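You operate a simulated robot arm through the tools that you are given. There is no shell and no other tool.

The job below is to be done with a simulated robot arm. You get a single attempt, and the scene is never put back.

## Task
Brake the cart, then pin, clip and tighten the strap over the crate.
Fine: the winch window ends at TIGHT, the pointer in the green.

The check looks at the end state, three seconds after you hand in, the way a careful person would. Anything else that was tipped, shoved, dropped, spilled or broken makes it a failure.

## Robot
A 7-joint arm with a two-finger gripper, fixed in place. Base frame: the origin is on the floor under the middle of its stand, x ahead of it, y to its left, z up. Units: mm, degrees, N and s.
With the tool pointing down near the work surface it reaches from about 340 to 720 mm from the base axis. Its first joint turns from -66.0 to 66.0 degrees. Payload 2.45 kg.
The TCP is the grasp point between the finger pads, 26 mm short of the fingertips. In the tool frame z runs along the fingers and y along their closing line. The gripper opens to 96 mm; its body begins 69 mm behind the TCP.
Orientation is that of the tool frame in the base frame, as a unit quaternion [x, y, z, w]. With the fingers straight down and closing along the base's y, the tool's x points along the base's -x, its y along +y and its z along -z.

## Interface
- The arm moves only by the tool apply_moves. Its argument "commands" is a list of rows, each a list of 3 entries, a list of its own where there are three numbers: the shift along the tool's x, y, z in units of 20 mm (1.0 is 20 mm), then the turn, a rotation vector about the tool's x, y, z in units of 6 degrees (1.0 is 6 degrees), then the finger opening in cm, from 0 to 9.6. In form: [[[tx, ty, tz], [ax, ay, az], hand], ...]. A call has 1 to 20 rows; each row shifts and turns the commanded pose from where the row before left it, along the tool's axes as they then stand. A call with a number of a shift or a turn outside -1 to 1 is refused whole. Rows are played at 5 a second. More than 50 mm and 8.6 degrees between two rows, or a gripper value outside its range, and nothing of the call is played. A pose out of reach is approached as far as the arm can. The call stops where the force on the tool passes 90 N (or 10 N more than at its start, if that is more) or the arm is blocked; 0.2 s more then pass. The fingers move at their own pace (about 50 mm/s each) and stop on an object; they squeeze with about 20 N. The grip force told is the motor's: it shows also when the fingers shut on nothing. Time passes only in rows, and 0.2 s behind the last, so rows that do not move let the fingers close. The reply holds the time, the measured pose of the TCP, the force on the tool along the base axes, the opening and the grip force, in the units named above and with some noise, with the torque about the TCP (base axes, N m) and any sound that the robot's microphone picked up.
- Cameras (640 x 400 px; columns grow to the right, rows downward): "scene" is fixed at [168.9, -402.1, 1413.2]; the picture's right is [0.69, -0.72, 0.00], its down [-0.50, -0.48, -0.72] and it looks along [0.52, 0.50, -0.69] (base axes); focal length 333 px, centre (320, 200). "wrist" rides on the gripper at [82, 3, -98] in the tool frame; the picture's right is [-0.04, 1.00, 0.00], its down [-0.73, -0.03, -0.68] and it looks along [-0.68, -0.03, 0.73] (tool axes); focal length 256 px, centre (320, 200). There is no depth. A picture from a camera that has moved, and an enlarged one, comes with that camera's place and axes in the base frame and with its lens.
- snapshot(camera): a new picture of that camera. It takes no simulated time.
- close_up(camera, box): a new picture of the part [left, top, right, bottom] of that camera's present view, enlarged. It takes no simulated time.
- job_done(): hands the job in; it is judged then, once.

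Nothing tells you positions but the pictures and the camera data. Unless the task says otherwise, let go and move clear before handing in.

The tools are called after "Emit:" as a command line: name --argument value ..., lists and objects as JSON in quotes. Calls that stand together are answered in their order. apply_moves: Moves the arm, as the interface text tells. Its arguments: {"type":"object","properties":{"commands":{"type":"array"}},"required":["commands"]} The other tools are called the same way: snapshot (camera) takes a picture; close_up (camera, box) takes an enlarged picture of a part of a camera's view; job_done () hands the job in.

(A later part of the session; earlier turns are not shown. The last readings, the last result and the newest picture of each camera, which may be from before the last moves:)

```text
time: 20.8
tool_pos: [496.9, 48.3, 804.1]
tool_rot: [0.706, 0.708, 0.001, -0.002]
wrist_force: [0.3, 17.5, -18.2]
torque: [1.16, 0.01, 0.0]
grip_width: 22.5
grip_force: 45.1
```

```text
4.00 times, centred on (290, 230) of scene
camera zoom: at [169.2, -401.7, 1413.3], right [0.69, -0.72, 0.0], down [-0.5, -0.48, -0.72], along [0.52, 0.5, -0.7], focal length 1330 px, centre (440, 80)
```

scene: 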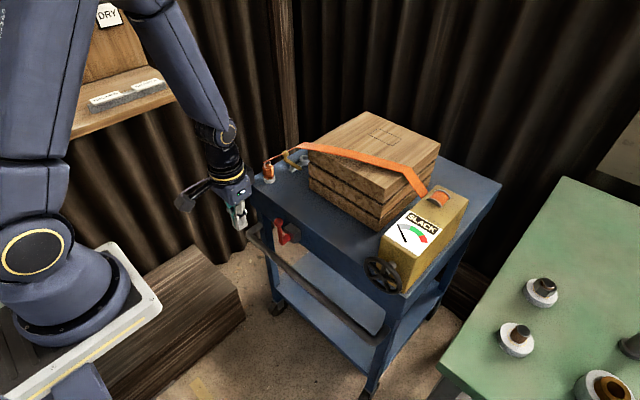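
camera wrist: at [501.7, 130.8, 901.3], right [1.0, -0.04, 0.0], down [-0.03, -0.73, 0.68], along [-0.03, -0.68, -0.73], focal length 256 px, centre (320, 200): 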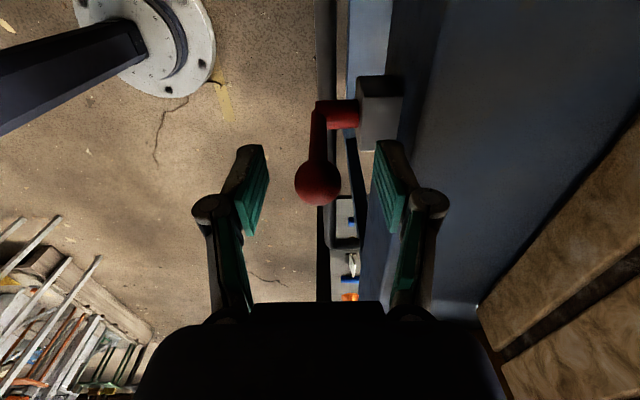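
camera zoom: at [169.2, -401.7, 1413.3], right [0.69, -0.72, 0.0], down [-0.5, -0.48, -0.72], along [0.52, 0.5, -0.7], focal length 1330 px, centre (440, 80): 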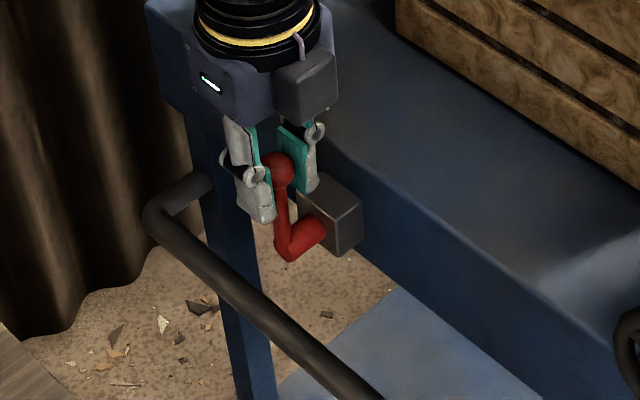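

The force and torque balance tells me the lever is free toward −y (17.5 N × 73 mm ≈ 1.2 N·m, matching the grip's own torsional hold), while +y is a hard stop. I'll release, go around to the +y side with closed fingers, and push the knob toward −y.

Emit:
apply_moves --commands '[[[0.1, 0, 0], [0, 0, 0], 6], [[0, 0, 0], [0, 0, 0], 6], [[0, 0, 0], [0, 0, 0], 6], [[0, 0, -1], [0, 0, 0], 6], [[0, 0, -1], [0, 0, 0], 6], [[0, 0, -1], [0, 0, 0], 6], [[1, 0, 0], [0, 0, 0], 6], [[1, 0, 0], [0, 0, 0], 0], [[0.8, 0, 0], [0, 0, 0], 0], [[0, 0, 0], [0, 0, 0], 0], [[0, 0, 0], [0, 0, 0], 0], [[0, 0, 0], [0, 0, 0], 0]]'

Emit:
close_up --camera "scene" --box '[230, 180, 350, 280]'

Emit:
snapshot --camera "wrist"

```text
time: 23.4
tool_pos: [496.7, 106.0, 865.1]
tool_rot: [0.707, 0.707, 0.0, 0.0]
wrist_force: [0.0, 0.7, 0.4]
torque: [0.01, 0.03, -0.02]
grip_width: 0.1
grip_force: 20.3
```

```text
4.00 times, centred on (290, 230) of scene
camera zoom: at [168.9, -402.1, 1413.2], right [0.69, -0.72, 0.0], down [-0.5, -0.48, -0.72], along [0.52, 0.5, -0.69], focal length 1330 px, centre (440, 80)
```

zoom: 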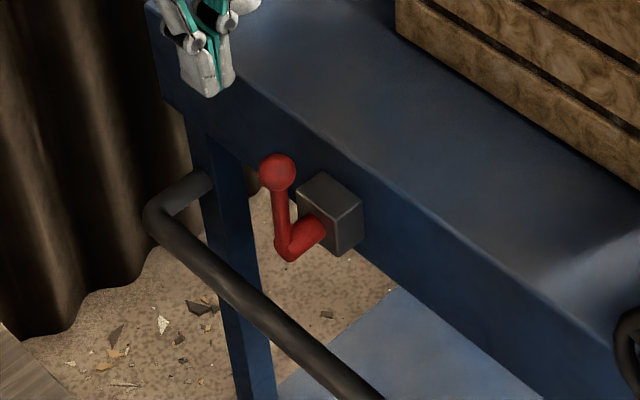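

```text
taken
camera wrist: at [500.4, 187.4, 962.5], right [1.0, -0.04, 0.0], down [-0.03, -0.73, 0.68], along [-0.03, -0.68, -0.73], focal length 256 px, centre (320, 200)
```

wrist: 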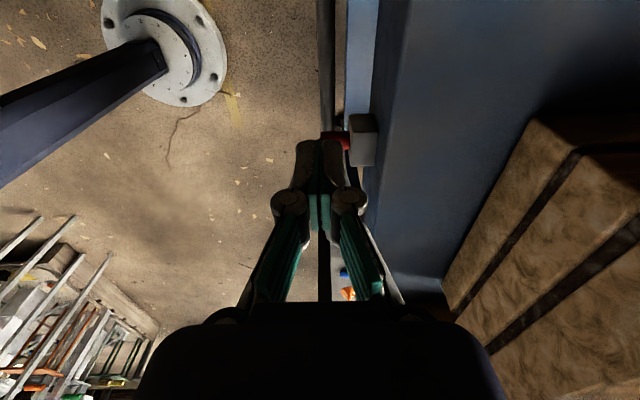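

Emit:
apply_moves --commands '[[[0, 0.05, 0.74], [0, 0, 0], 0], [[0, 0, 0.74], [0, 0, 0], 0], [[0, 0, 0.74], [0, 0, 0], 0], [[-0.75, 0, 0], [0, 0, 0], 0], [[-0.75, 0, 0], [0, 0, 0], 0], [[-0.75, 0, 0.055], [0, 0, 0], 0], [[-0.615, 0, 0.165], [0, 0, 0], 0], [[0, 0, 0], [0, 0, 0], 0]]'

Emit:
close_up --camera "scene" --box '[230, 180, 350, 280]'

```text
time: 25.2
tool_pos: [498.3, 47.8, 815.9]
tool_rot: [0.708, 0.707, 0.0, 0.0]
wrist_force: [1.1, 1.0, 0.3]
torque: [0.0, 0.02, 0.03]
grip_width: 0.4
grip_force: 29.0
```

```text
4.00 times, centred on (290, 230) of scene
camera zoom: at [168.9, -402.1, 1413.2], right [0.69, -0.72, 0.0], down [-0.5, -0.48, -0.72], along [0.52, 0.5, -0.69], focal length 1330 px, centre (440, 80)
```

zoom: 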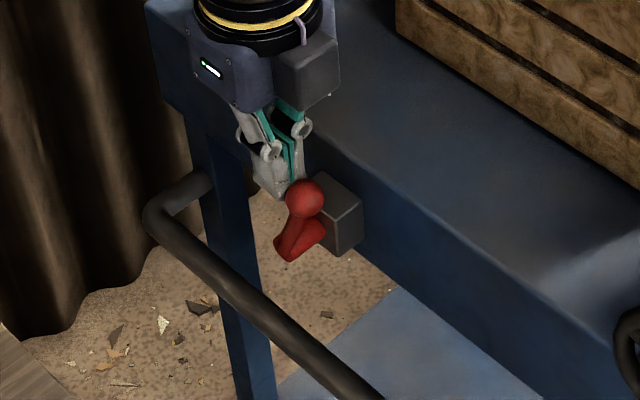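

The lever swings toward −y with almost no force. I'll keep pushing along the arc.

Emit:
apply_moves --commands '[[[-0.575, 0, 0.27], [0, 0, 0], 0], [[-0.52, 0, 0.365], [0, 0, 0], 0], [[-0.235, 0, 0.215], [0, 0, 0], 0], [[0, 0, 0], [0, 0, 0], 0]]'

Emit:
close_up --camera "scene" --box '[230, 180, 350, 280]'

```text
time: 26.2
tool_pos: [499.5, 17.6, 797.5]
tool_rot: [0.707, 0.707, 0.0, 0.0]
wrist_force: [-0.6, 0.8, 0.7]
torque: [0.01, 0.02, 0.02]
grip_width: 0.1
grip_force: 28.5
```

```text
4.00 times, centred on (290, 230) of scene
camera zoom: at [168.9, -402.1, 1413.2], right [0.69, -0.72, 0.0], down [-0.5, -0.48, -0.72], along [0.52, 0.5, -0.69], focal length 1330 px, centre (440, 80)
```

zoom: 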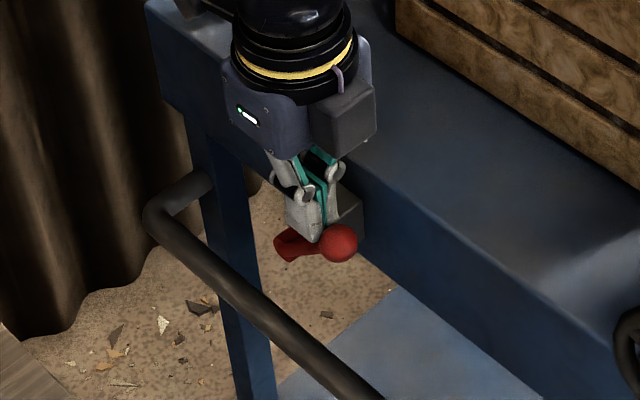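

The lever is at roughly 49° with no resistance. I'll keep pushing down the arc in small steps and watch the force and sound.

Emit:
apply_moves --commands '[[[-0.355, 0, 0.425], [0, 0, 0], 0], [[-0.27, 0, 0.5], [0, 0, 0], 0], [[0, 0, 0], [0, 0, 0], 0]]'

Emit:
close_up --camera "scene" --box '[230, 180, 350, 280]'

```text
time: 27.0
tool_pos: [498.2, 7.4, 779.8]
tool_rot: [0.707, 0.707, -0.001, 0.001]
wrist_force: [0.6, 0.0, 0.3]
torque: [-0.03, -0.01, 0.01]
grip_width: 0.2
grip_force: 28.8
```

```text
4.00 times, centred on (290, 230) of scene
camera zoom: at [168.9, -402.1, 1413.2], right [0.69, -0.72, 0.0], down [-0.5, -0.48, -0.72], along [0.52, 0.5, -0.69], focal length 1330 px, centre (440, 80)
```

zoom: 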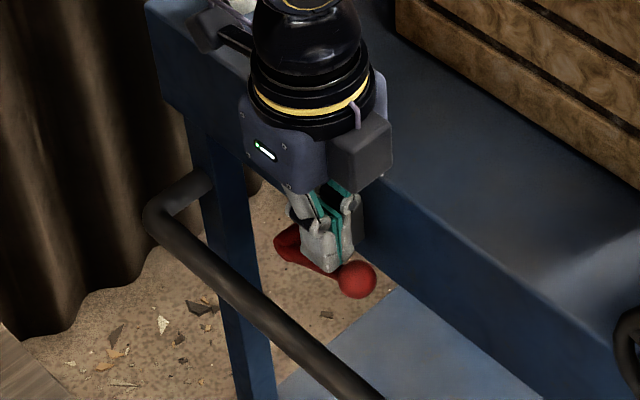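

Emit:
apply_moves --commands '[[[-0.2, 0, 0.54], [0, 0, 0], 0], [[0, 0, 0], [0, 0, 0], 0]]'

Emit:
apply_moves --commands '[[[-0.1, 0, 0.3], [0, 0, 0], 0], [[0, 0, 0], [0, 0, 0], 0]]'

Emit:
close_up --camera "scene" --box '[230, 180, 350, 280]'

```text
time: 27.6
tool_pos: [496.7, 2.6, 769.7]
tool_rot: [0.707, 0.707, 0.0, 0.0]
wrist_force: [-1.0, 1.8, 2.1]
torque: [-0.01, 0.03, -0.05]
grip_width: 0.1
grip_force: 28.4
```

```text
time: 28.2
tool_pos: [498.0, 1.4, 761.9]
tool_rot: [0.707, 0.707, -0.001, 0.0]
wrist_force: [-0.2, 0.8, 0.8]
torque: [0.01, 0.02, 0.02]
grip_width: 0.2
grip_force: 28.5
```

```text
4.00 times, centred on (290, 230) of scene
camera zoom: at [168.9, -402.1, 1413.2], right [0.69, -0.72, 0.0], down [-0.5, -0.48, -0.72], along [0.52, 0.5, -0.69], focal length 1330 px, centre (440, 80)
```

zoom: 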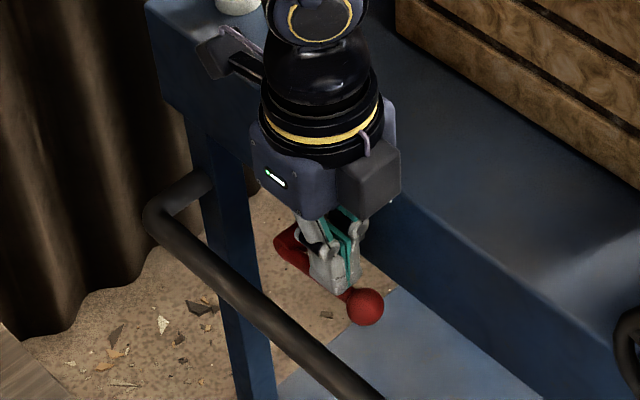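

Emit:
apply_moves --commands '[[[0, 0, 0.4], [0, 0, 0], 0], [[0, 0, 0], [0, 0, 0], 0]]'

Emit:
close_up --camera "scene" --box '[230, 180, 350, 280]'

```text
time: 28.8
tool_pos: [498.0, 1.2, 754.6]
tool_rot: [0.707, 0.707, 0.0, 0.0]
wrist_force: [-3.5, -4.0, 14.0]
torque: [0.1, 0.12, 0.06]
grip_width: 0.0
grip_force: 28.3
```

```text
4.00 times, centred on (290, 230) of scene
camera zoom: at [168.6, -402.2, 1413.2], right [0.69, -0.72, 0.0], down [-0.5, -0.48, -0.72], along [0.52, 0.5, -0.69], focal length 1330 px, centre (440, 80)
```

zoom: 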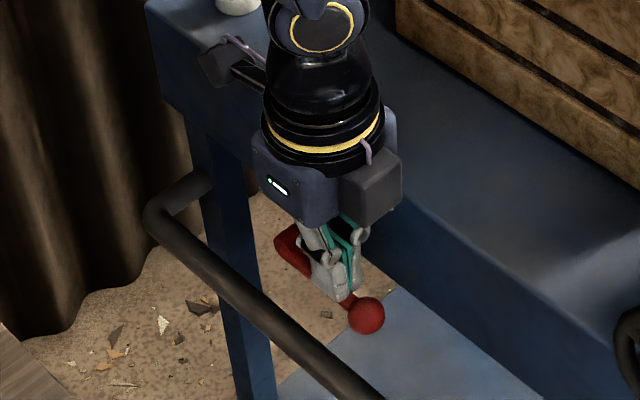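

The force rose to 14 N at about 92°, which is likely the end stop. I'll press 3 mm more to confirm and listen for a click.

Emit:
apply_moves --commands '[[[0, 0, 0.15], [0, 0, 0], 0], [[0, 0, 0], [0, 0, 0], 0]]'

Emit:
close_up --camera "scene" --box '[230, 180, 350, 280]'

```text
time: 29.4
tool_pos: [499.1, 1.7, 755.6]
tool_rot: [0.707, 0.708, 0.002, 0.001]
wrist_force: [-21.2, -7.9, 87.3]
torque: [0.81, 0.64, 0.18]
grip_width: 0.2
grip_force: 28.3
```

```text
4.00 times, centred on (290, 230) of scene
camera zoom: at [167.0, -402.3, 1413.4], right [0.69, -0.72, 0.0], down [-0.5, -0.48, -0.72], along [0.52, 0.5, -0.69], focal length 1330 px, centre (440, 80)
```

zoom: 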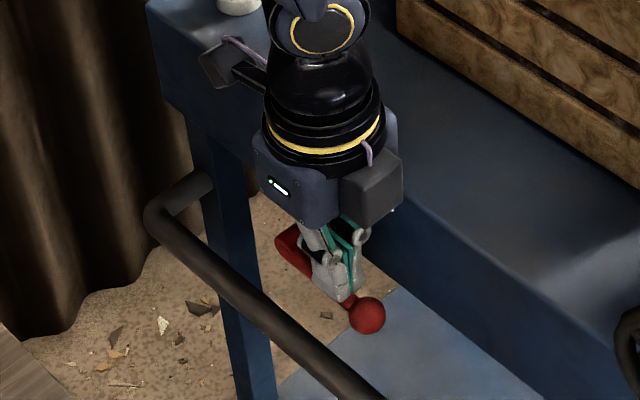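

That's a hard stop (87 N), so the lever is fully thrown. I'll lift off and check that it stays down.

Emit:
apply_moves --commands '[[[0, 0, -0.3], [0, 0, 0], 0], [[0, 0, -0.7], [0, 0, 0], 0], [[0, 0, -1], [0, 0, 0], 0], [[0, 0, -1], [0, 0, 0], 0], [[0, 0, -1], [0, 0, 0], 0], [[0, 0, -1], [0, 0, 0], 0], [[0, 0, -1], [0, 0, 0], 0], [[0, 0, -1], [0, 0, 0], 0]]'

Emit:
snapshot --camera "scene"

Emit:
close_up --camera "scene" --box '[230, 180, 350, 280]'

Emit:
snapshot --camera "wrist"

```text
time: 31.2
tool_pos: [498.8, 2.1, 892.4]
tool_rot: [0.707, 0.707, 0.0, 0.0]
wrist_force: [0.0, 0.2, 0.7]
torque: [0.0, 0.0, 0.06]
grip_width: 0.1
grip_force: 28.3
```

```text
taken
```

scene: 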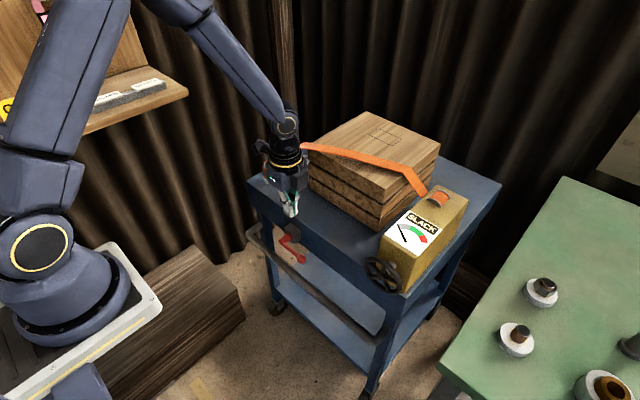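

```text
4.00 times, centred on (290, 230) of scene
camera zoom: at [168.9, -402.1, 1413.2], right [0.69, -0.72, 0.0], down [-0.5, -0.48, -0.72], along [0.52, 0.5, -0.69], focal length 1330 px, centre (440, 80)
```

zoom: 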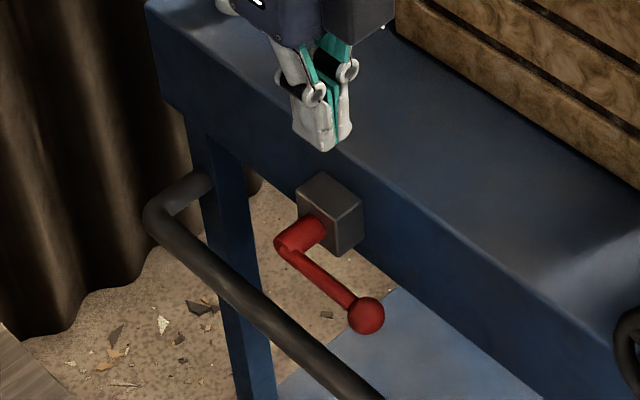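

```text
taken
camera wrist: at [502.3, 84.1, 989.7], right [1.0, -0.04, 0.0], down [-0.03, -0.73, 0.68], along [-0.03, -0.68, -0.73], focal length 256 px, centre (320, 200)
```

wrist: 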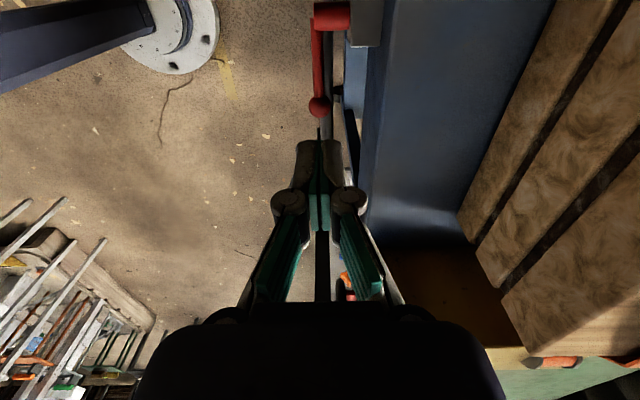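

The brake lever is at its stop and stays down. Next I'll set up the pin grasp: yaw so the fingers close on hex flats along azimuth 60°, clear of the strap, tilt 20°, and test reach above the socket first.

Emit:
apply_moves --commands '[[[0, 0, -0.55], [0, 0, -1], 0], [[0, 0, -0.55], [0, 0, -1], 0], [[0, 0, -0.55], [0, 0, -1], 0], [[0, 0, -0.55], [0, 0, -1], 0], [[0, 0, -0.55], [0, 0, -1], 0], [[0, 0, -0.55], [0, 0, -1], 0], [[0, 0, -0.55], [0, 0, -1], 0], [[0, 0, -0.55], [0, 0, -1], 0], [[0, 0, -0.55], [0, 0, -1], 0], [[0, 0, -0.55], [0, 0, -1], 0]]'

Emit:
apply_moves --commands '[[[0.03, 0.97, 0], [0, 0, 0], 0], [[0.03, 0.97, 0], [0, 0, 0], 0], [[0.03, 0.97, 0], [0, 0, 0], 0], [[0.03, 0.97, 0], [0, 0, 0], 0], [[0.03, 0.97, 0], [0, 0, 0], 0], [[0.03, 0.97, 0], [0, 0, 0], 0], [[0.03, 0.97, 0], [0, 0, 0], 0], [[0.03, 0.97, 0], [0, 0, 0], 0], [[0.03, 0.97, 0], [0, 0, 0], 0], [[0.03, 0.97, 0], [0, 0, 0], 0], [[0.03, 0.97, 0], [0, 0, 0], 0], [[0, 0, 0], [0, -0.8333, 0], 0], [[0, 0, 0], [0, -0.8333, 0], 0], [[0, 0, 0], [0, -0.8333, 0], 0], [[0, 0, 0], [0, -0.8333, 0], 0]]'

Emit:
snapshot --camera "wrist"

Emit:
snapshot --camera "scene"

```text
time: 33.4
tool_pos: [497.4, 1.9, 1001.2]
tool_rot: [0.258, 0.966, 0.0, 0.0]
wrist_force: [0.1, 0.5, 0.2]
torque: [0.0, -0.01, -0.01]
grip_width: 0.0
grip_force: 28.3
```

```text
time: 36.6
tool_pos: [599.7, 189.9, 1001.8]
tool_rot: [0.254, 0.951, -0.045, 0.169]
wrist_force: [-1.1, 0.0, -1.1]
torque: [-0.04, -0.01, 0.0]
grip_width: 0.0
grip_force: 28.2
```

```text
taken
camera wrist: at [505.8, 247.8, 1065.1], right [0.53, 0.85, 0.01], down [0.38, -0.25, 0.89], along [0.76, -0.47, -0.46], focal length 256 px, centre (320, 200)
```

wrist: 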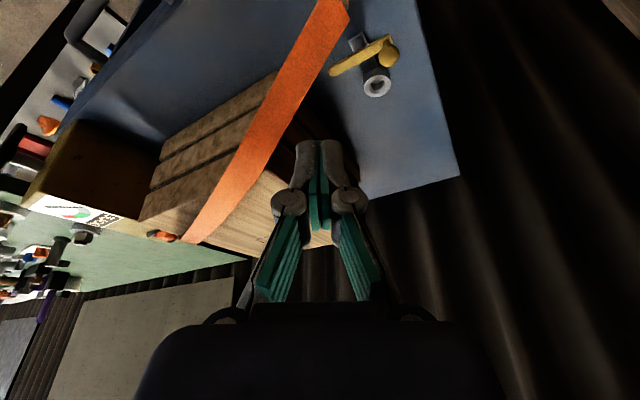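

```text
taken
```

scene: 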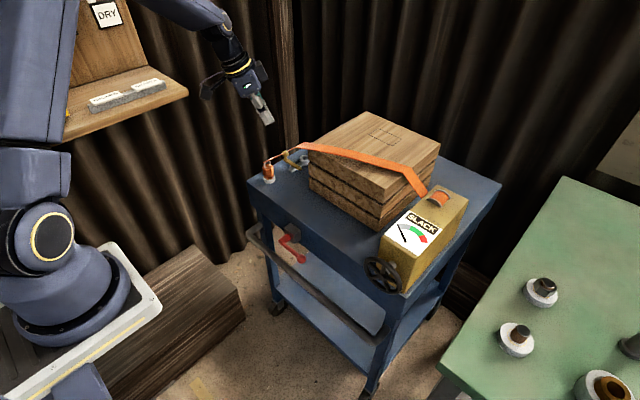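

Emit:
apply_moves --commands '[[[-0.5014, 0.487, 0.9186], [0, 0, 0], 0], [[-0.5014, 0.487, 0.9186], [0, 0, 0], 0], [[-0.5014, 0.487, 0.9186], [0, 0, 0], 0], [[-0.5014, 0.487, 0.9186], [0, 0, 0], 0], [[-0.5014, 0.487, 0.9186], [0, 0, 0], 0], [[-0.5014, 0.487, 0.9186], [0, 0, 0], 0], [[-0.5014, 0.487, 0.9186], [0, 0, 0], 0], [[0, 0, 0], [0, 0, 0], 0]]'

Emit:
snapshot --camera "wrist"

Emit:
close_up --camera "scene" --box '[245, 100, 365, 190]'

```text
time: 38.4
tool_pos: [727.4, 194.4, 903.0]
tool_rot: [0.255, 0.951, -0.044, 0.168]
wrist_force: [0.0, 0.7, -0.8]
torque: [-0.01, 0.0, -0.03]
grip_width: 0.0
grip_force: 28.4
```

```text
taken
camera wrist: at [634.4, 253.2, 966.6], right [0.53, 0.85, 0.01], down [0.38, -0.25, 0.89], along [0.76, -0.47, -0.46], focal length 256 px, centre (320, 200)
```

wrist: 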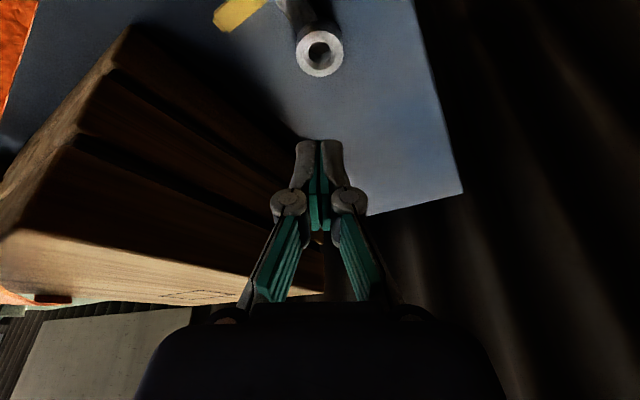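

```text
4.44 times, centred on (305, 145) of scene
camera zoom: at [168.9, -402.1, 1413.2], right [0.69, -0.72, 0.0], down [-0.5, -0.48, -0.72], along [0.52, 0.5, -0.69], focal length 1478 px, centre (387, 444)
```

zoom: 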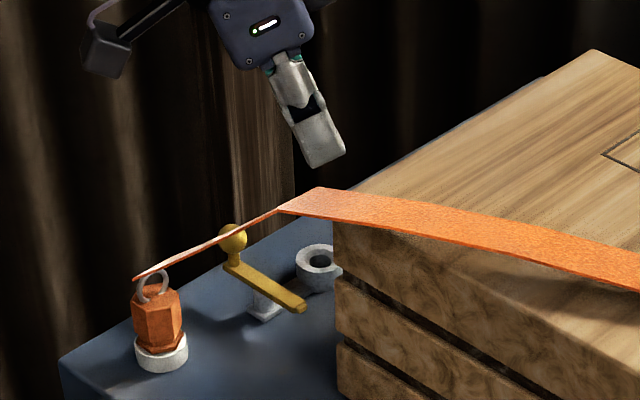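

The tilted tool reaches the socket area comfortably, and this view confirms the socket at (729, 195, 798). Now I'll hover above the pin with the fingers opened to 50 mm and check alignment.

Emit:
apply_moves --commands '[[[-0.34, 0, -0.94], [0, 0, 0], 0], [[-0.34, 0, -0.94], [0, 0, 0], 0], [[0.841, -0.341, -0.231], [0, 0, 0], 0], [[0.841, -0.341, -0.231], [0, 0, 0], 0], [[0.841, -0.341, -0.231], [0, 0, 0], 0], [[0.841, -0.341, -0.231], [0, 0, 0], 0], [[0.841, -0.341, -0.231], [0, 0, 0], 0], [[0.841, -0.341, -0.231], [0, 0, 0], 0], [[0.841, -0.341, -0.231], [0, 0, 0], 5], [[0, 0, 0], [0, 0, 0], 5], [[0, 0, 0], [0, 0, 0], 5]]'

Emit:
snapshot --camera "wrist"

Emit:
close_up --camera "wrist" --box '[240, 40, 400, 180]'

Emit:
close_up --camera "scene" --box '[225, 110, 345, 200]'

```text
time: 40.8
tool_pos: [600.3, 213.6, 934.7]
tool_rot: [0.255, 0.951, -0.044, 0.167]
wrist_force: [0.4, -0.1, 0.1]
torque: [0.0, 0.02, 0.01]
grip_width: 50.0
grip_force: 0.1
```

```text
taken
camera wrist: at [506.0, 271.8, 997.7], right [0.53, 0.85, 0.01], down [0.38, -0.25, 0.89], along [0.76, -0.47, -0.46], focal length 256 px, centre (320, 200)
```

wrist: 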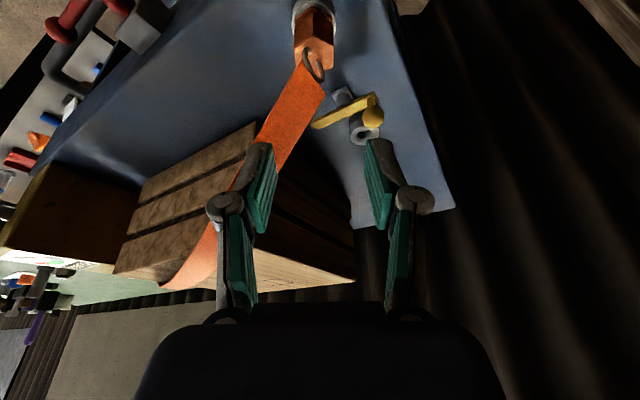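

```text
2.86 times, centred on (320, 110) of wrist
camera zoom: at [506.0, 271.8, 997.7], right [0.53, 0.85, 0.01], down [0.38, -0.25, 0.89], along [0.76, -0.47, -0.46], focal length 731 px, centre (320, 457)
```

zoom: 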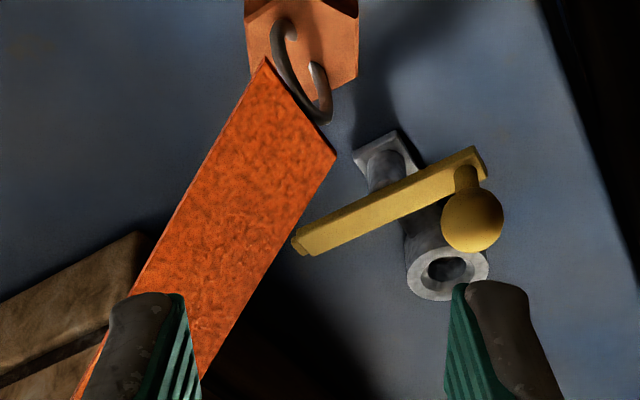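

```text
4.44 times, centred on (285, 155) of scene
camera zoom: at [168.9, -402.1, 1413.2], right [0.69, -0.72, 0.0], down [-0.5, -0.48, -0.72], along [0.52, 0.5, -0.69], focal length 1478 px, centre (476, 400)
```

zoom: 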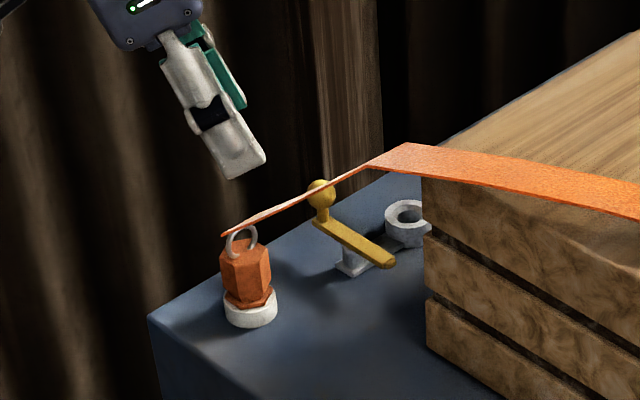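

Emit:
close_up --camera "wrist" --box '[270, 0, 370, 80]'

Emit:
close_up --camera "wrist" --box '[330, 80, 430, 160]'

```text
5.00 times, centred on (320, 40) of wrist
camera zoom: at [506.0, 271.8, 997.7], right [0.53, 0.85, 0.01], down [0.38, -0.25, 0.89], along [0.76, -0.47, -0.46], focal length 1280 px, centre (320, 1000)
```

zoom: 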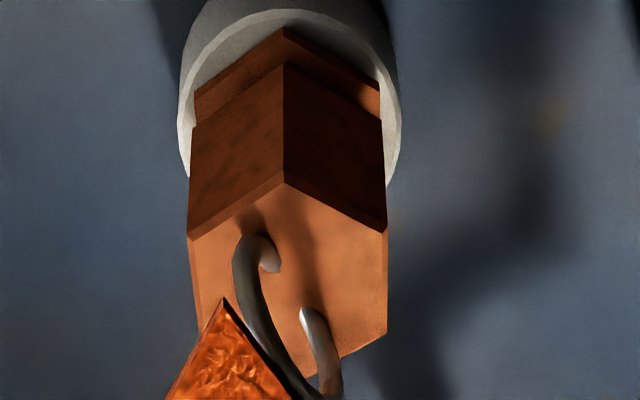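

```text
5.00 times, centred on (380, 120) of wrist
camera zoom: at [506.0, 271.8, 997.7], right [0.53, 0.85, 0.01], down [0.38, -0.25, 0.89], along [0.76, -0.47, -0.46], focal length 1280 px, centre (20, 600)
```

zoom: 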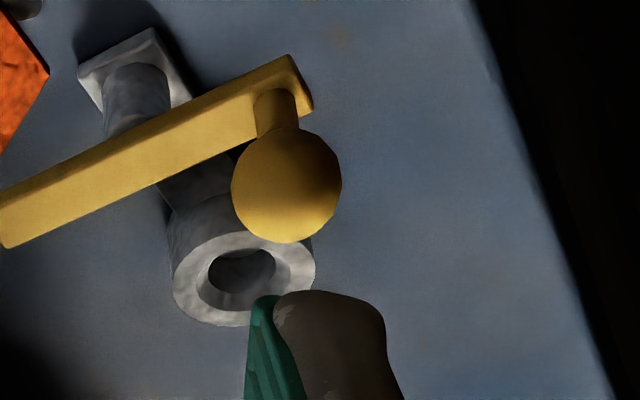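

The wrist view shows the hex aligned with the finger pads and its axis at about (601.5, 210), with the head spanning z ≈ 805–831. I'm descending vertically so the pads straddle the head.

Emit:
apply_moves --commands '[[[0.3177, -0.0225, 0.8217], [0, 0, 0], 5], [[0.3177, -0.0225, 0.8217], [0, 0, 0], 5], [[0.3177, -0.0225, 0.8217], [0, 0, 0], 5], [[0.3177, -0.0225, 0.8217], [0, 0, 0], 5], [[0, 0, 0], [0, 0, 0], 5]]'

Emit:
snapshot --camera "wrist"

Emit:
close_up --camera "scene" --box '[230, 120, 320, 190]'

```text
time: 42.0
tool_pos: [598.0, 213.1, 863.5]
tool_rot: [0.255, 0.951, -0.045, 0.168]
wrist_force: [-0.4, 0.9, 0.5]
torque: [0.01, -0.03, -0.04]
grip_width: 49.9
grip_force: 0.1
```

```text
taken
camera wrist: at [504.7, 271.4, 927.0], right [0.53, 0.85, 0.01], down [0.38, -0.25, 0.89], along [0.76, -0.47, -0.46], focal length 256 px, centre (320, 200)
```

wrist: 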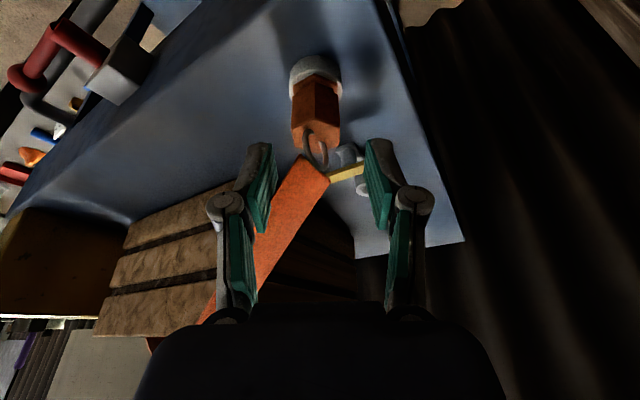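

```text
5.71 times, centred on (275, 155) of scene
camera zoom: at [168.9, -402.1, 1413.2], right [0.69, -0.72, 0.0], down [-0.5, -0.48, -0.72], along [0.52, 0.5, -0.69], focal length 1900 px, centre (577, 457)
```

zoom: 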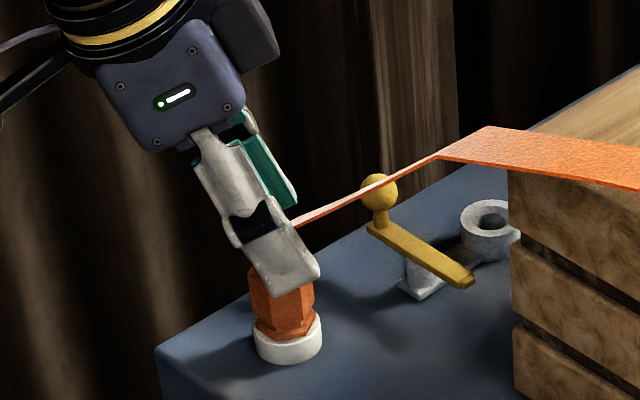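

Emit:
close_up --camera "wrist" --box '[250, 40, 390, 180]'

```text
2.86 times, centred on (320, 110) of wrist
camera zoom: at [504.7, 271.4, 927.0], right [0.53, 0.85, 0.01], down [0.38, -0.25, 0.89], along [0.76, -0.47, -0.46], focal length 731 px, centre (320, 457)
```

zoom: 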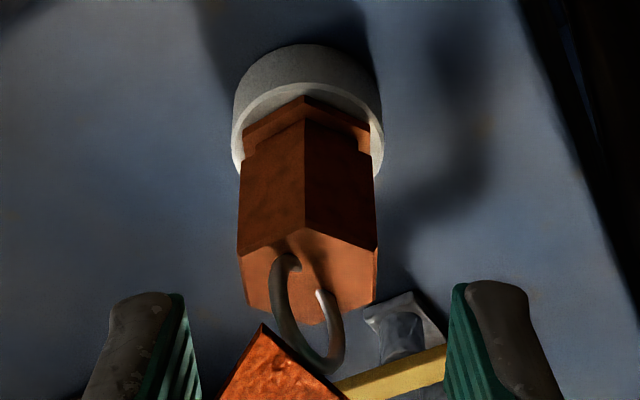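

Emit:
apply_moves --commands '[[[0.305, -0.035, 0.805], [0, 0, 0], 5], [[0.305, -0.035, 0.805], [0, 0, 0], 5], [[0, 0, 0], [0, 0, 0], 5]]'

Emit:
close_up --camera "wrist" --box '[220, 100, 420, 240]'

Emit:
close_up --camera "scene" --box '[245, 130, 305, 190]'

```text
time: 42.8
tool_pos: [596.9, 213.2, 830.2]
tool_rot: [0.255, 0.951, -0.045, 0.167]
wrist_force: [0.2, 0.1, 0.0]
torque: [0.0, 0.02, -0.03]
grip_width: 49.9
grip_force: 0.1
```

```text
2.86 times, centred on (320, 170) of wrist
camera zoom: at [503.3, 272.1, 893.6], right [0.53, 0.85, 0.01], down [0.38, -0.25, 0.89], along [0.76, -0.47, -0.46], focal length 731 px, centre (320, 286)
```

zoom: 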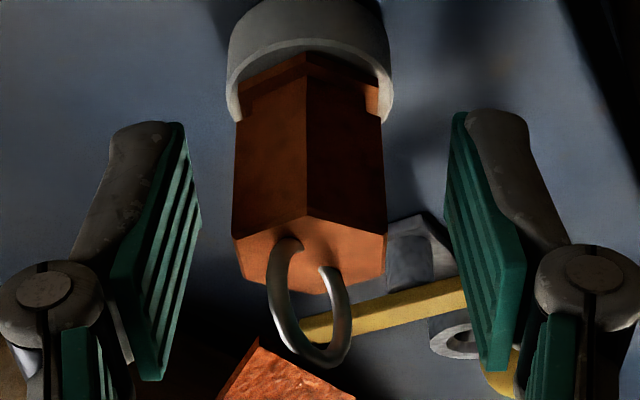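

```text
6.67 times, centred on (275, 160) of scene
camera zoom: at [168.9, -402.1, 1413.2], right [0.69, -0.72, 0.0], down [-0.5, -0.48, -0.72], along [0.52, 0.5, -0.69], focal length 2217 px, centre (620, 467)
```

zoom: 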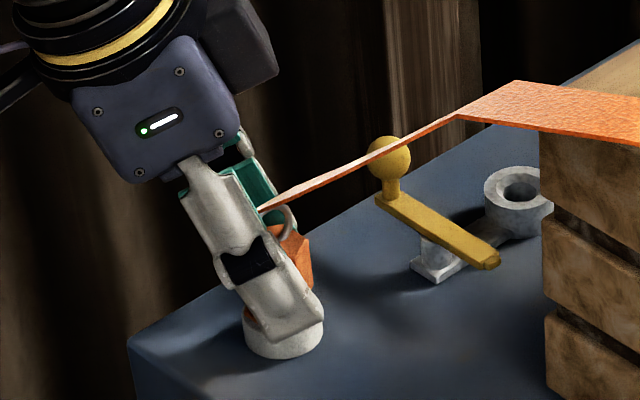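

The pin sits about 1.7 mm toward one finger, so I'll shift to centre it and then close.

Emit:
apply_moves --commands '[[[0, -0.085, 0], [0, 0, 0], 5], [[0, 0, 0], [0, 0, 0], 4], [[0, 0, 0], [0, 0, 0], 3.2], [[0, 0, 0], [0, 0, 0], 2], [[0, 0, 0], [0, 0, 0], 2], [[0, 0, 0], [0, 0, 0], 2]]'

Emit:
close_up --camera "wrist" --box '[220, 100, 420, 240]'

Emit:
close_up --camera "scene" --box '[245, 130, 305, 190]'

```text
time: 44.2
tool_pos: [594.5, 211.8, 830.3]
tool_rot: [0.255, 0.951, -0.045, 0.168]
wrist_force: [-0.1, 0.0, 2.1]
torque: [-0.01, 0.04, -0.01]
grip_width: 30.4
grip_force: 19.8
```

```text
2.86 times, centred on (320, 170) of wrist
camera zoom: at [501.6, 270.0, 894.0], right [0.53, 0.85, 0.01], down [0.38, -0.25, 0.89], along [0.76, -0.47, -0.46], focal length 731 px, centre (320, 286)
```

zoom: 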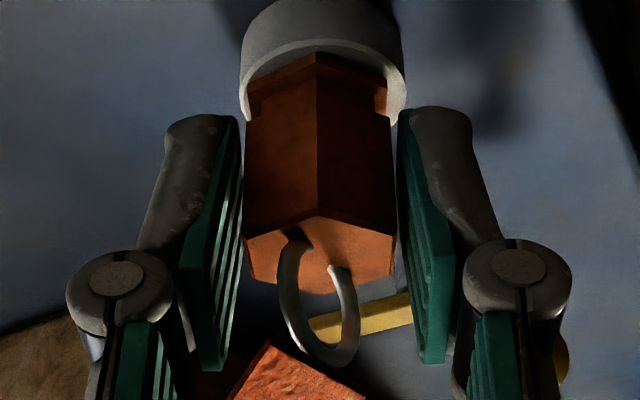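

```text
6.67 times, centred on (275, 160) of scene
camera zoom: at [168.8, -402.1, 1413.2], right [0.69, -0.72, 0.0], down [-0.5, -0.48, -0.72], along [0.52, 0.5, -0.69], focal length 2217 px, centre (620, 467)
```

zoom: 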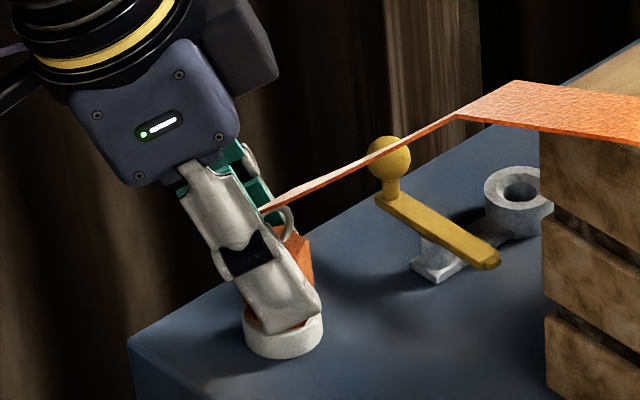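

The pin is gripped on its flats (30.4 mm, about 20 N). I'll lift straight up slowly and check that it's coming out cleanly.

Emit:
apply_moves --commands '[[[-0.17, 0, -0.47], [0, 0, 0], 2], [[-0.17, 0, -0.47], [0, 0, 0], 2], [[-0.17, 0, -0.47], [0, 0, 0], 2], [[-0.17, 0, -0.47], [0, 0, 0], 2], [[0, 0, 0], [0, 0, 0], 2]]'

Emit:
close_up --camera "scene" --box '[235, 110, 325, 190]'

Emit:
snapshot --camera "wrist"

```text
time: 45.4
tool_pos: [594.2, 210.0, 869.6]
tool_rot: [0.255, 0.951, -0.045, 0.167]
wrist_force: [0.2, 0.6, -0.8]
torque: [0.0, 0.03, -0.02]
grip_width: 30.4
grip_force: 20.4
```

```text
5.00 times, centred on (280, 150) of scene
camera zoom: at [168.9, -402.1, 1413.2], right [0.69, -0.72, 0.0], down [-0.5, -0.48, -0.72], along [0.52, 0.5, -0.69], focal length 1663 px, centre (520, 450)
```

zoom: 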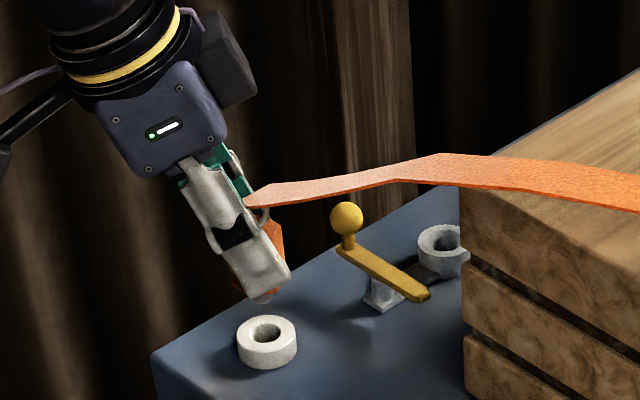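

```text
taken
camera wrist: at [501.2, 268.4, 933.2], right [0.53, 0.85, 0.01], down [0.38, -0.25, 0.89], along [0.76, -0.47, -0.46], focal length 256 px, centre (320, 200)
```

wrist: 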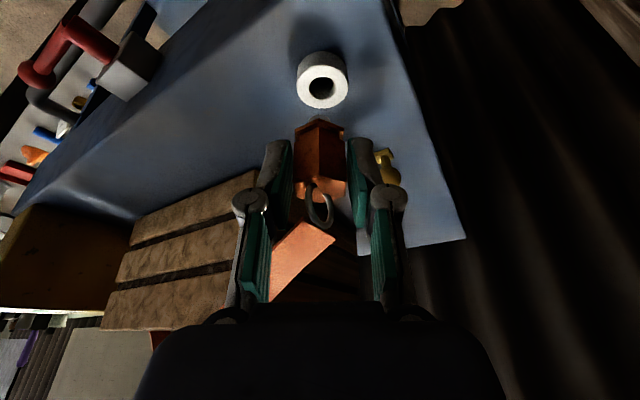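

The pin is out and swinging free with no drag from the strap. I'll raise it a bit more and carry it over to above the socket, clear of the latch ball.

Emit:
apply_moves --commands '[[[-0.308, 0, -0.845], [0, 0, 0], 2], [[-0.308, 0, -0.845], [0, 0, 0], 2], [[-0.688, 0.334, 0.251], [0, 0, 0], 2], [[-0.688, 0.334, 0.251], [0, 0, 0], 2], [[-0.688, 0.334, 0.251], [0, 0, 0], 2], [[-0.688, 0.334, 0.251], [0, 0, 0], 2], [[-0.688, 0.334, 0.251], [0, 0, 0], 2], [[-0.688, 0.334, 0.251], [0, 0, 0], 2], [[-0.688, 0.334, 0.251], [0, 0, 0], 2], [[-0.688, 0.334, 0.251], [0, 0, 0], 2], [[0, 0, 0], [0, 0, 0], 2], [[0, 0, 0], [0, 0, 0], 2]]'

Emit:
snapshot --camera "wrist"

Emit:
close_up --camera "wrist" --box '[240, 30, 400, 170]'

Emit:
close_up --camera "scene" --box '[260, 100, 350, 180]'

```text
time: 48.0
tool_pos: [723.6, 196.3, 906.3]
tool_rot: [0.255, 0.951, -0.045, 0.168]
wrist_force: [-0.8, 0.3, -1.5]
torque: [-0.03, 0.02, -0.02]
grip_width: 30.2
grip_force: 20.2
```

```text
taken
camera wrist: at [629.4, 255.3, 970.1], right [0.53, 0.85, 0.01], down [0.38, -0.25, 0.89], along [0.76, -0.47, -0.46], focal length 256 px, centre (320, 200)
```

wrist: 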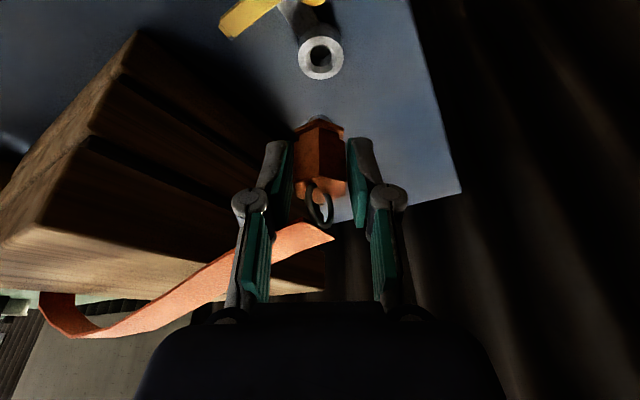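

```text
2.86 times, centred on (320, 100) of wrist
camera zoom: at [629.4, 255.3, 970.1], right [0.53, 0.85, 0.01], down [0.38, -0.25, 0.89], along [0.76, -0.47, -0.46], focal length 731 px, centre (320, 486)
```

zoom: 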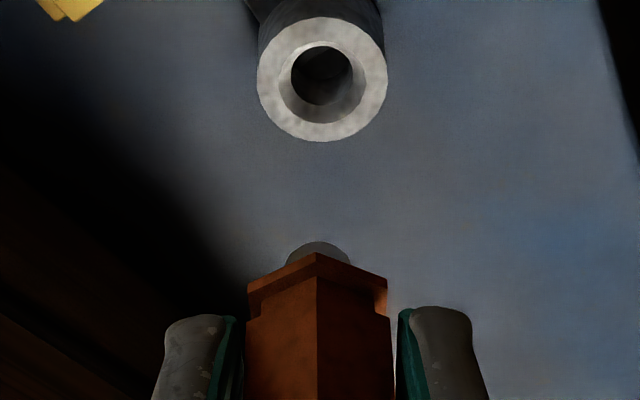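

```text
5.00 times, centred on (305, 140) of scene
camera zoom: at [168.9, -402.1, 1413.2], right [0.69, -0.72, 0.0], down [-0.5, -0.48, -0.72], along [0.52, 0.5, -0.69], focal length 1663 px, centre (395, 500)
```

zoom: 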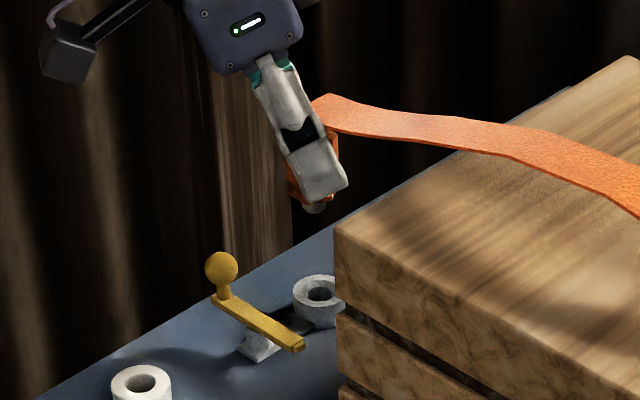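

The pin is held upright above the socket. I'll zoom in for the fine alignment from both cameras before lowering.

Emit:
close_up --camera "scene" --box '[290, 125, 320, 170]'

Emit:
close_up --camera "wrist" --box '[290, 30, 350, 130]'

```text
8.89 times, centred on (305, 148) of scene
camera zoom: at [168.9, -402.1, 1413.2], right [0.69, -0.72, 0.0], down [-0.5, -0.48, -0.72], along [0.52, 0.5, -0.69], focal length 2956 px, centre (453, 667)
```

zoom: 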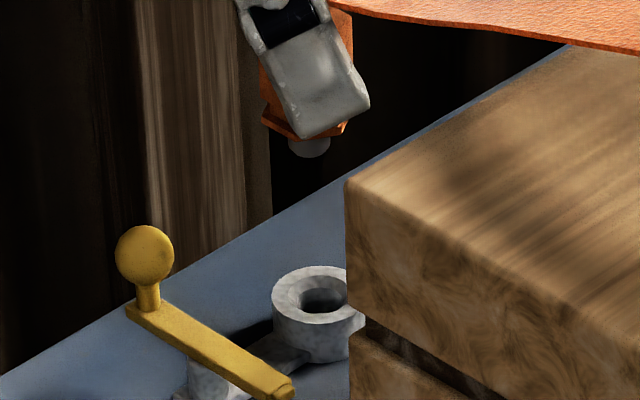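

```text
4.00 times, centred on (320, 80) of wrist
camera zoom: at [629.4, 255.3, 970.1], right [0.53, 0.85, 0.01], down [0.38, -0.25, 0.89], along [0.76, -0.47, -0.46], focal length 1024 px, centre (320, 680)
```

zoom: 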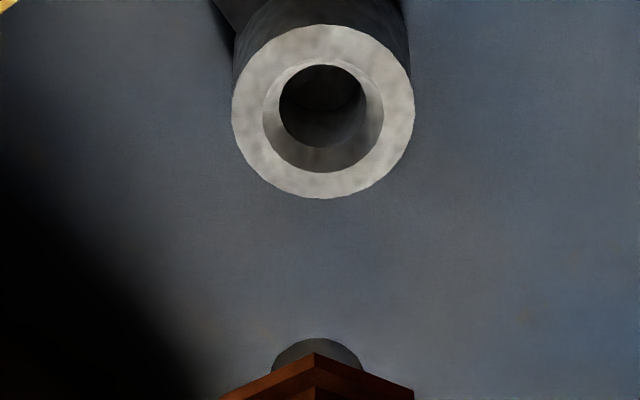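

Emit:
apply_moves --commands '[[[0.218, 0.0166, 0.625], [0, 0, 0], 2], [[0.218, 0.0166, 0.625], [0, 0, 0], 2], [[0.218, 0.0166, 0.625], [0, 0, 0], 2], [[0.218, 0.0166, 0.625], [0, 0, 0], 2], [[0, 0, 0], [0, 0, 0], 2]]'

Emit:
close_up --camera "wrist" --box '[270, 70, 370, 170]'

Emit:
close_up --camera "scene" --box '[290, 125, 330, 170]'

```text
time: 49.2
tool_pos: [726.2, 197.5, 852.5]
tool_rot: [0.255, 0.951, -0.044, 0.168]
wrist_force: [-0.4, -0.6, -0.3]
torque: [-0.01, 0.02, -0.01]
grip_width: 30.5
grip_force: 19.8
```

```text
4.00 times, centred on (320, 120) of wrist
camera zoom: at [631.3, 256.6, 916.7], right [0.53, 0.85, 0.01], down [0.38, -0.25, 0.89], along [0.76, -0.47, -0.46], focal length 1024 px, centre (320, 520)
```

zoom: 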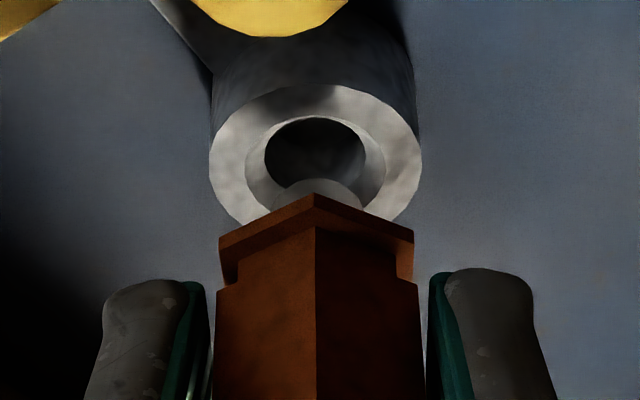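

```text
8.89 times, centred on (310, 148) of scene
camera zoom: at [168.9, -402.1, 1413.2], right [0.69, -0.72, 0.0], down [-0.5, -0.48, -0.72], along [0.52, 0.5, -0.69], focal length 2956 px, centre (409, 667)
```

zoom: 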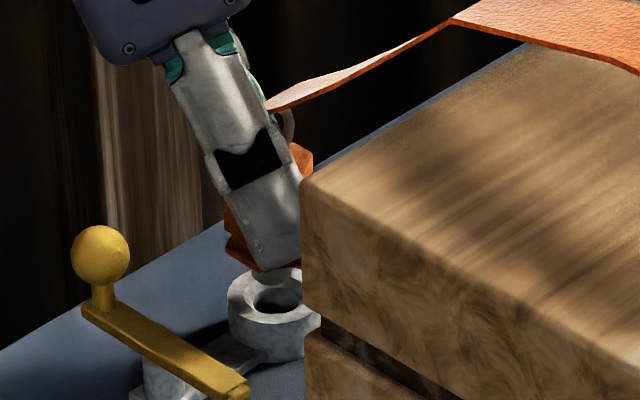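

Both lateral views show the shank centred over the hole to within about 1 mm. I'm lowering in small steps and watching the force.

Emit:
apply_moves --commands '[[[0.0684, 0, 0.188], [0, 0, 0], 2], [[0.0684, 0, 0.188], [0, 0, 0], 2], [[0, 0, 0], [0, 0, 0], 2]]'

Emit:
apply_moves --commands '[[[0.0684, 0, 0.188], [0, 0, 0], 2], [[0, 0, 0], [0, 0, 0], 2]]'

Emit:
close_up --camera "wrist" --box '[270, 70, 370, 170]'

Emit:
close_up --camera "scene" --box '[290, 125, 330, 170]'

```text
time: 50.0
tool_pos: [725.6, 198.9, 844.9]
tool_rot: [0.255, 0.951, -0.046, 0.167]
wrist_force: [0.0, 0.2, -0.5]
torque: [-0.03, -0.03, 0.0]
grip_width: 30.4
grip_force: 19.6
```

```text
time: 50.6
tool_pos: [725.3, 198.7, 840.1]
tool_rot: [0.255, 0.951, -0.044, 0.168]
wrist_force: [0.0, 0.2, -0.8]
torque: [0.01, 0.01, -0.01]
grip_width: 30.1
grip_force: 19.7
```

```text
4.00 times, centred on (320, 120) of wrist
camera zoom: at [631.7, 256.9, 904.8], right [0.53, 0.85, 0.01], down [0.38, -0.25, 0.89], along [0.76, -0.47, -0.46], focal length 1024 px, centre (320, 520)
```

zoom: 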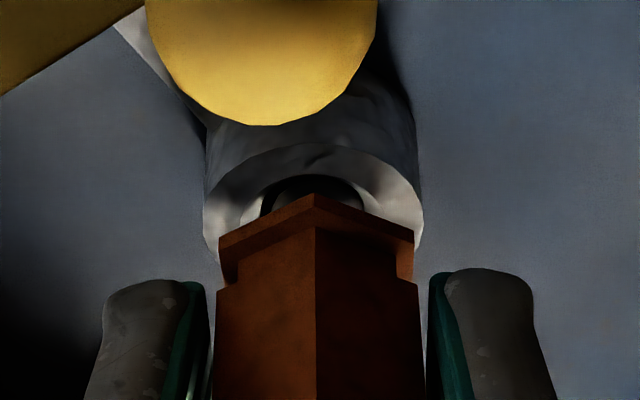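

```text
8.89 times, centred on (310, 148) of scene
camera zoom: at [168.9, -402.1, 1413.2], right [0.69, -0.72, 0.0], down [-0.5, -0.48, -0.72], along [0.52, 0.5, -0.69], focal length 2956 px, centre (409, 667)
```

zoom: 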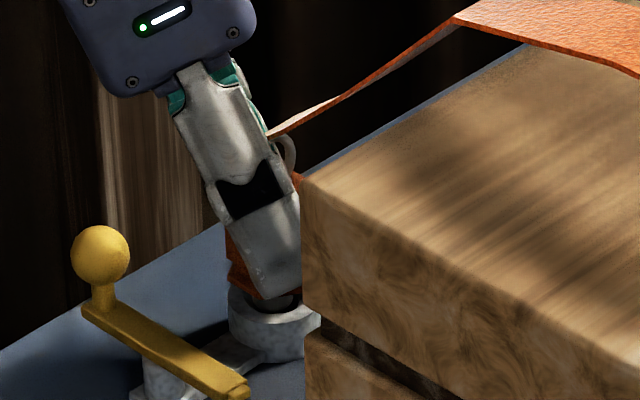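

Emit:
apply_moves --commands '[[[0.0684, 0, 0.188], [0, 0, 0], 2], [[0, 0, 0], [0, 0, 0], 2]]'

Emit:
apply_moves --commands '[[[0.0342, 0, 0.094], [0, 0, 0], 2], [[0, 0, 0], [0, 0, 0], 2]]'

Emit:
close_up --camera "wrist" --box '[270, 70, 370, 170]'

Emit:
close_up --camera "scene" --box '[290, 125, 330, 170]'

```text
time: 51.2
tool_pos: [724.8, 198.4, 838.5]
tool_rot: [0.255, 0.951, -0.045, 0.167]
wrist_force: [-0.1, -1.1, 0.0]
torque: [-0.06, 0.03, 0.0]
grip_width: 30.1
grip_force: 20.1
```

```text
time: 51.8
tool_pos: [725.0, 199.5, 835.8]
tool_rot: [0.255, 0.951, -0.045, 0.168]
wrist_force: [0.2, -1.9, -0.3]
torque: [-0.03, 0.02, -0.04]
grip_width: 30.4
grip_force: 20.0
```

```text
4.00 times, centred on (320, 120) of wrist
camera zoom: at [631.4, 257.0, 898.7], right [0.53, 0.85, 0.01], down [0.38, -0.25, 0.89], along [0.76, -0.47, -0.46], focal length 1024 px, centre (320, 520)
```

zoom: 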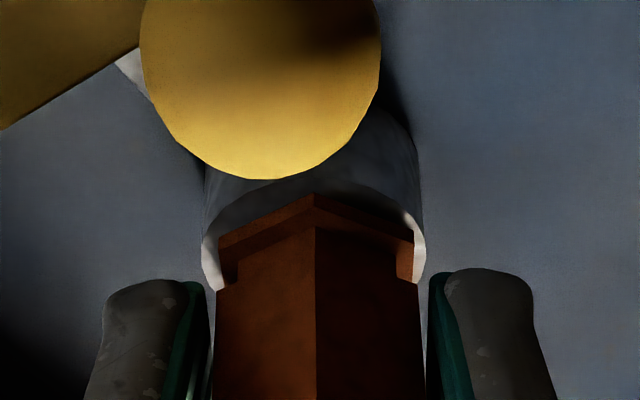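

```text
8.89 times, centred on (310, 148) of scene
camera zoom: at [168.9, -402.2, 1413.2], right [0.69, -0.72, 0.0], down [-0.5, -0.48, -0.72], along [0.52, 0.5, -0.69], focal length 2956 px, centre (409, 667)
```

zoom: 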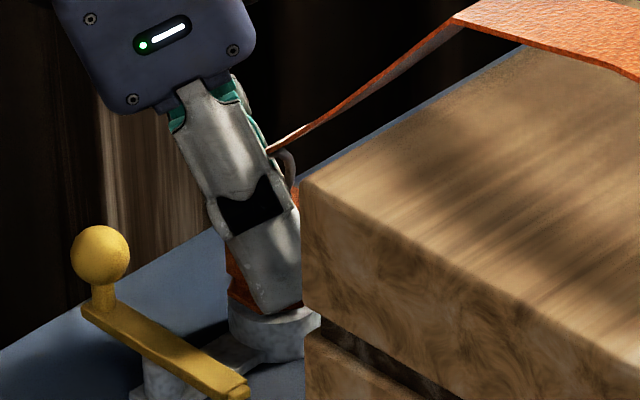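

Emit:
apply_moves --commands '[[[0.0256, 0, 0.0705], [0, 0, 0], 2], [[0, 0, 0], [0, 0, 0], 2]]'

Emit:
apply_moves --commands '[[[0.0256, 0, 0.0705], [0, 0, 0], 2], [[0, 0, 0], [0, 0, 0], 2]]'

```text
time: 52.4
tool_pos: [724.4, 198.2, 833.5]
tool_rot: [0.256, 0.951, -0.046, 0.168]
wrist_force: [-2.4, -1.5, 3.9]
torque: [-0.08, 0.04, -0.02]
grip_width: 30.3
grip_force: 20.1
```

```text
time: 53.0
tool_pos: [725.0, 197.6, 834.6]
tool_rot: [0.254, 0.951, -0.044, 0.17]
wrist_force: [-1.6, -4.9, 18.1]
torque: [-0.23, 0.03, -0.02]
grip_width: 30.2
grip_force: 19.7
```

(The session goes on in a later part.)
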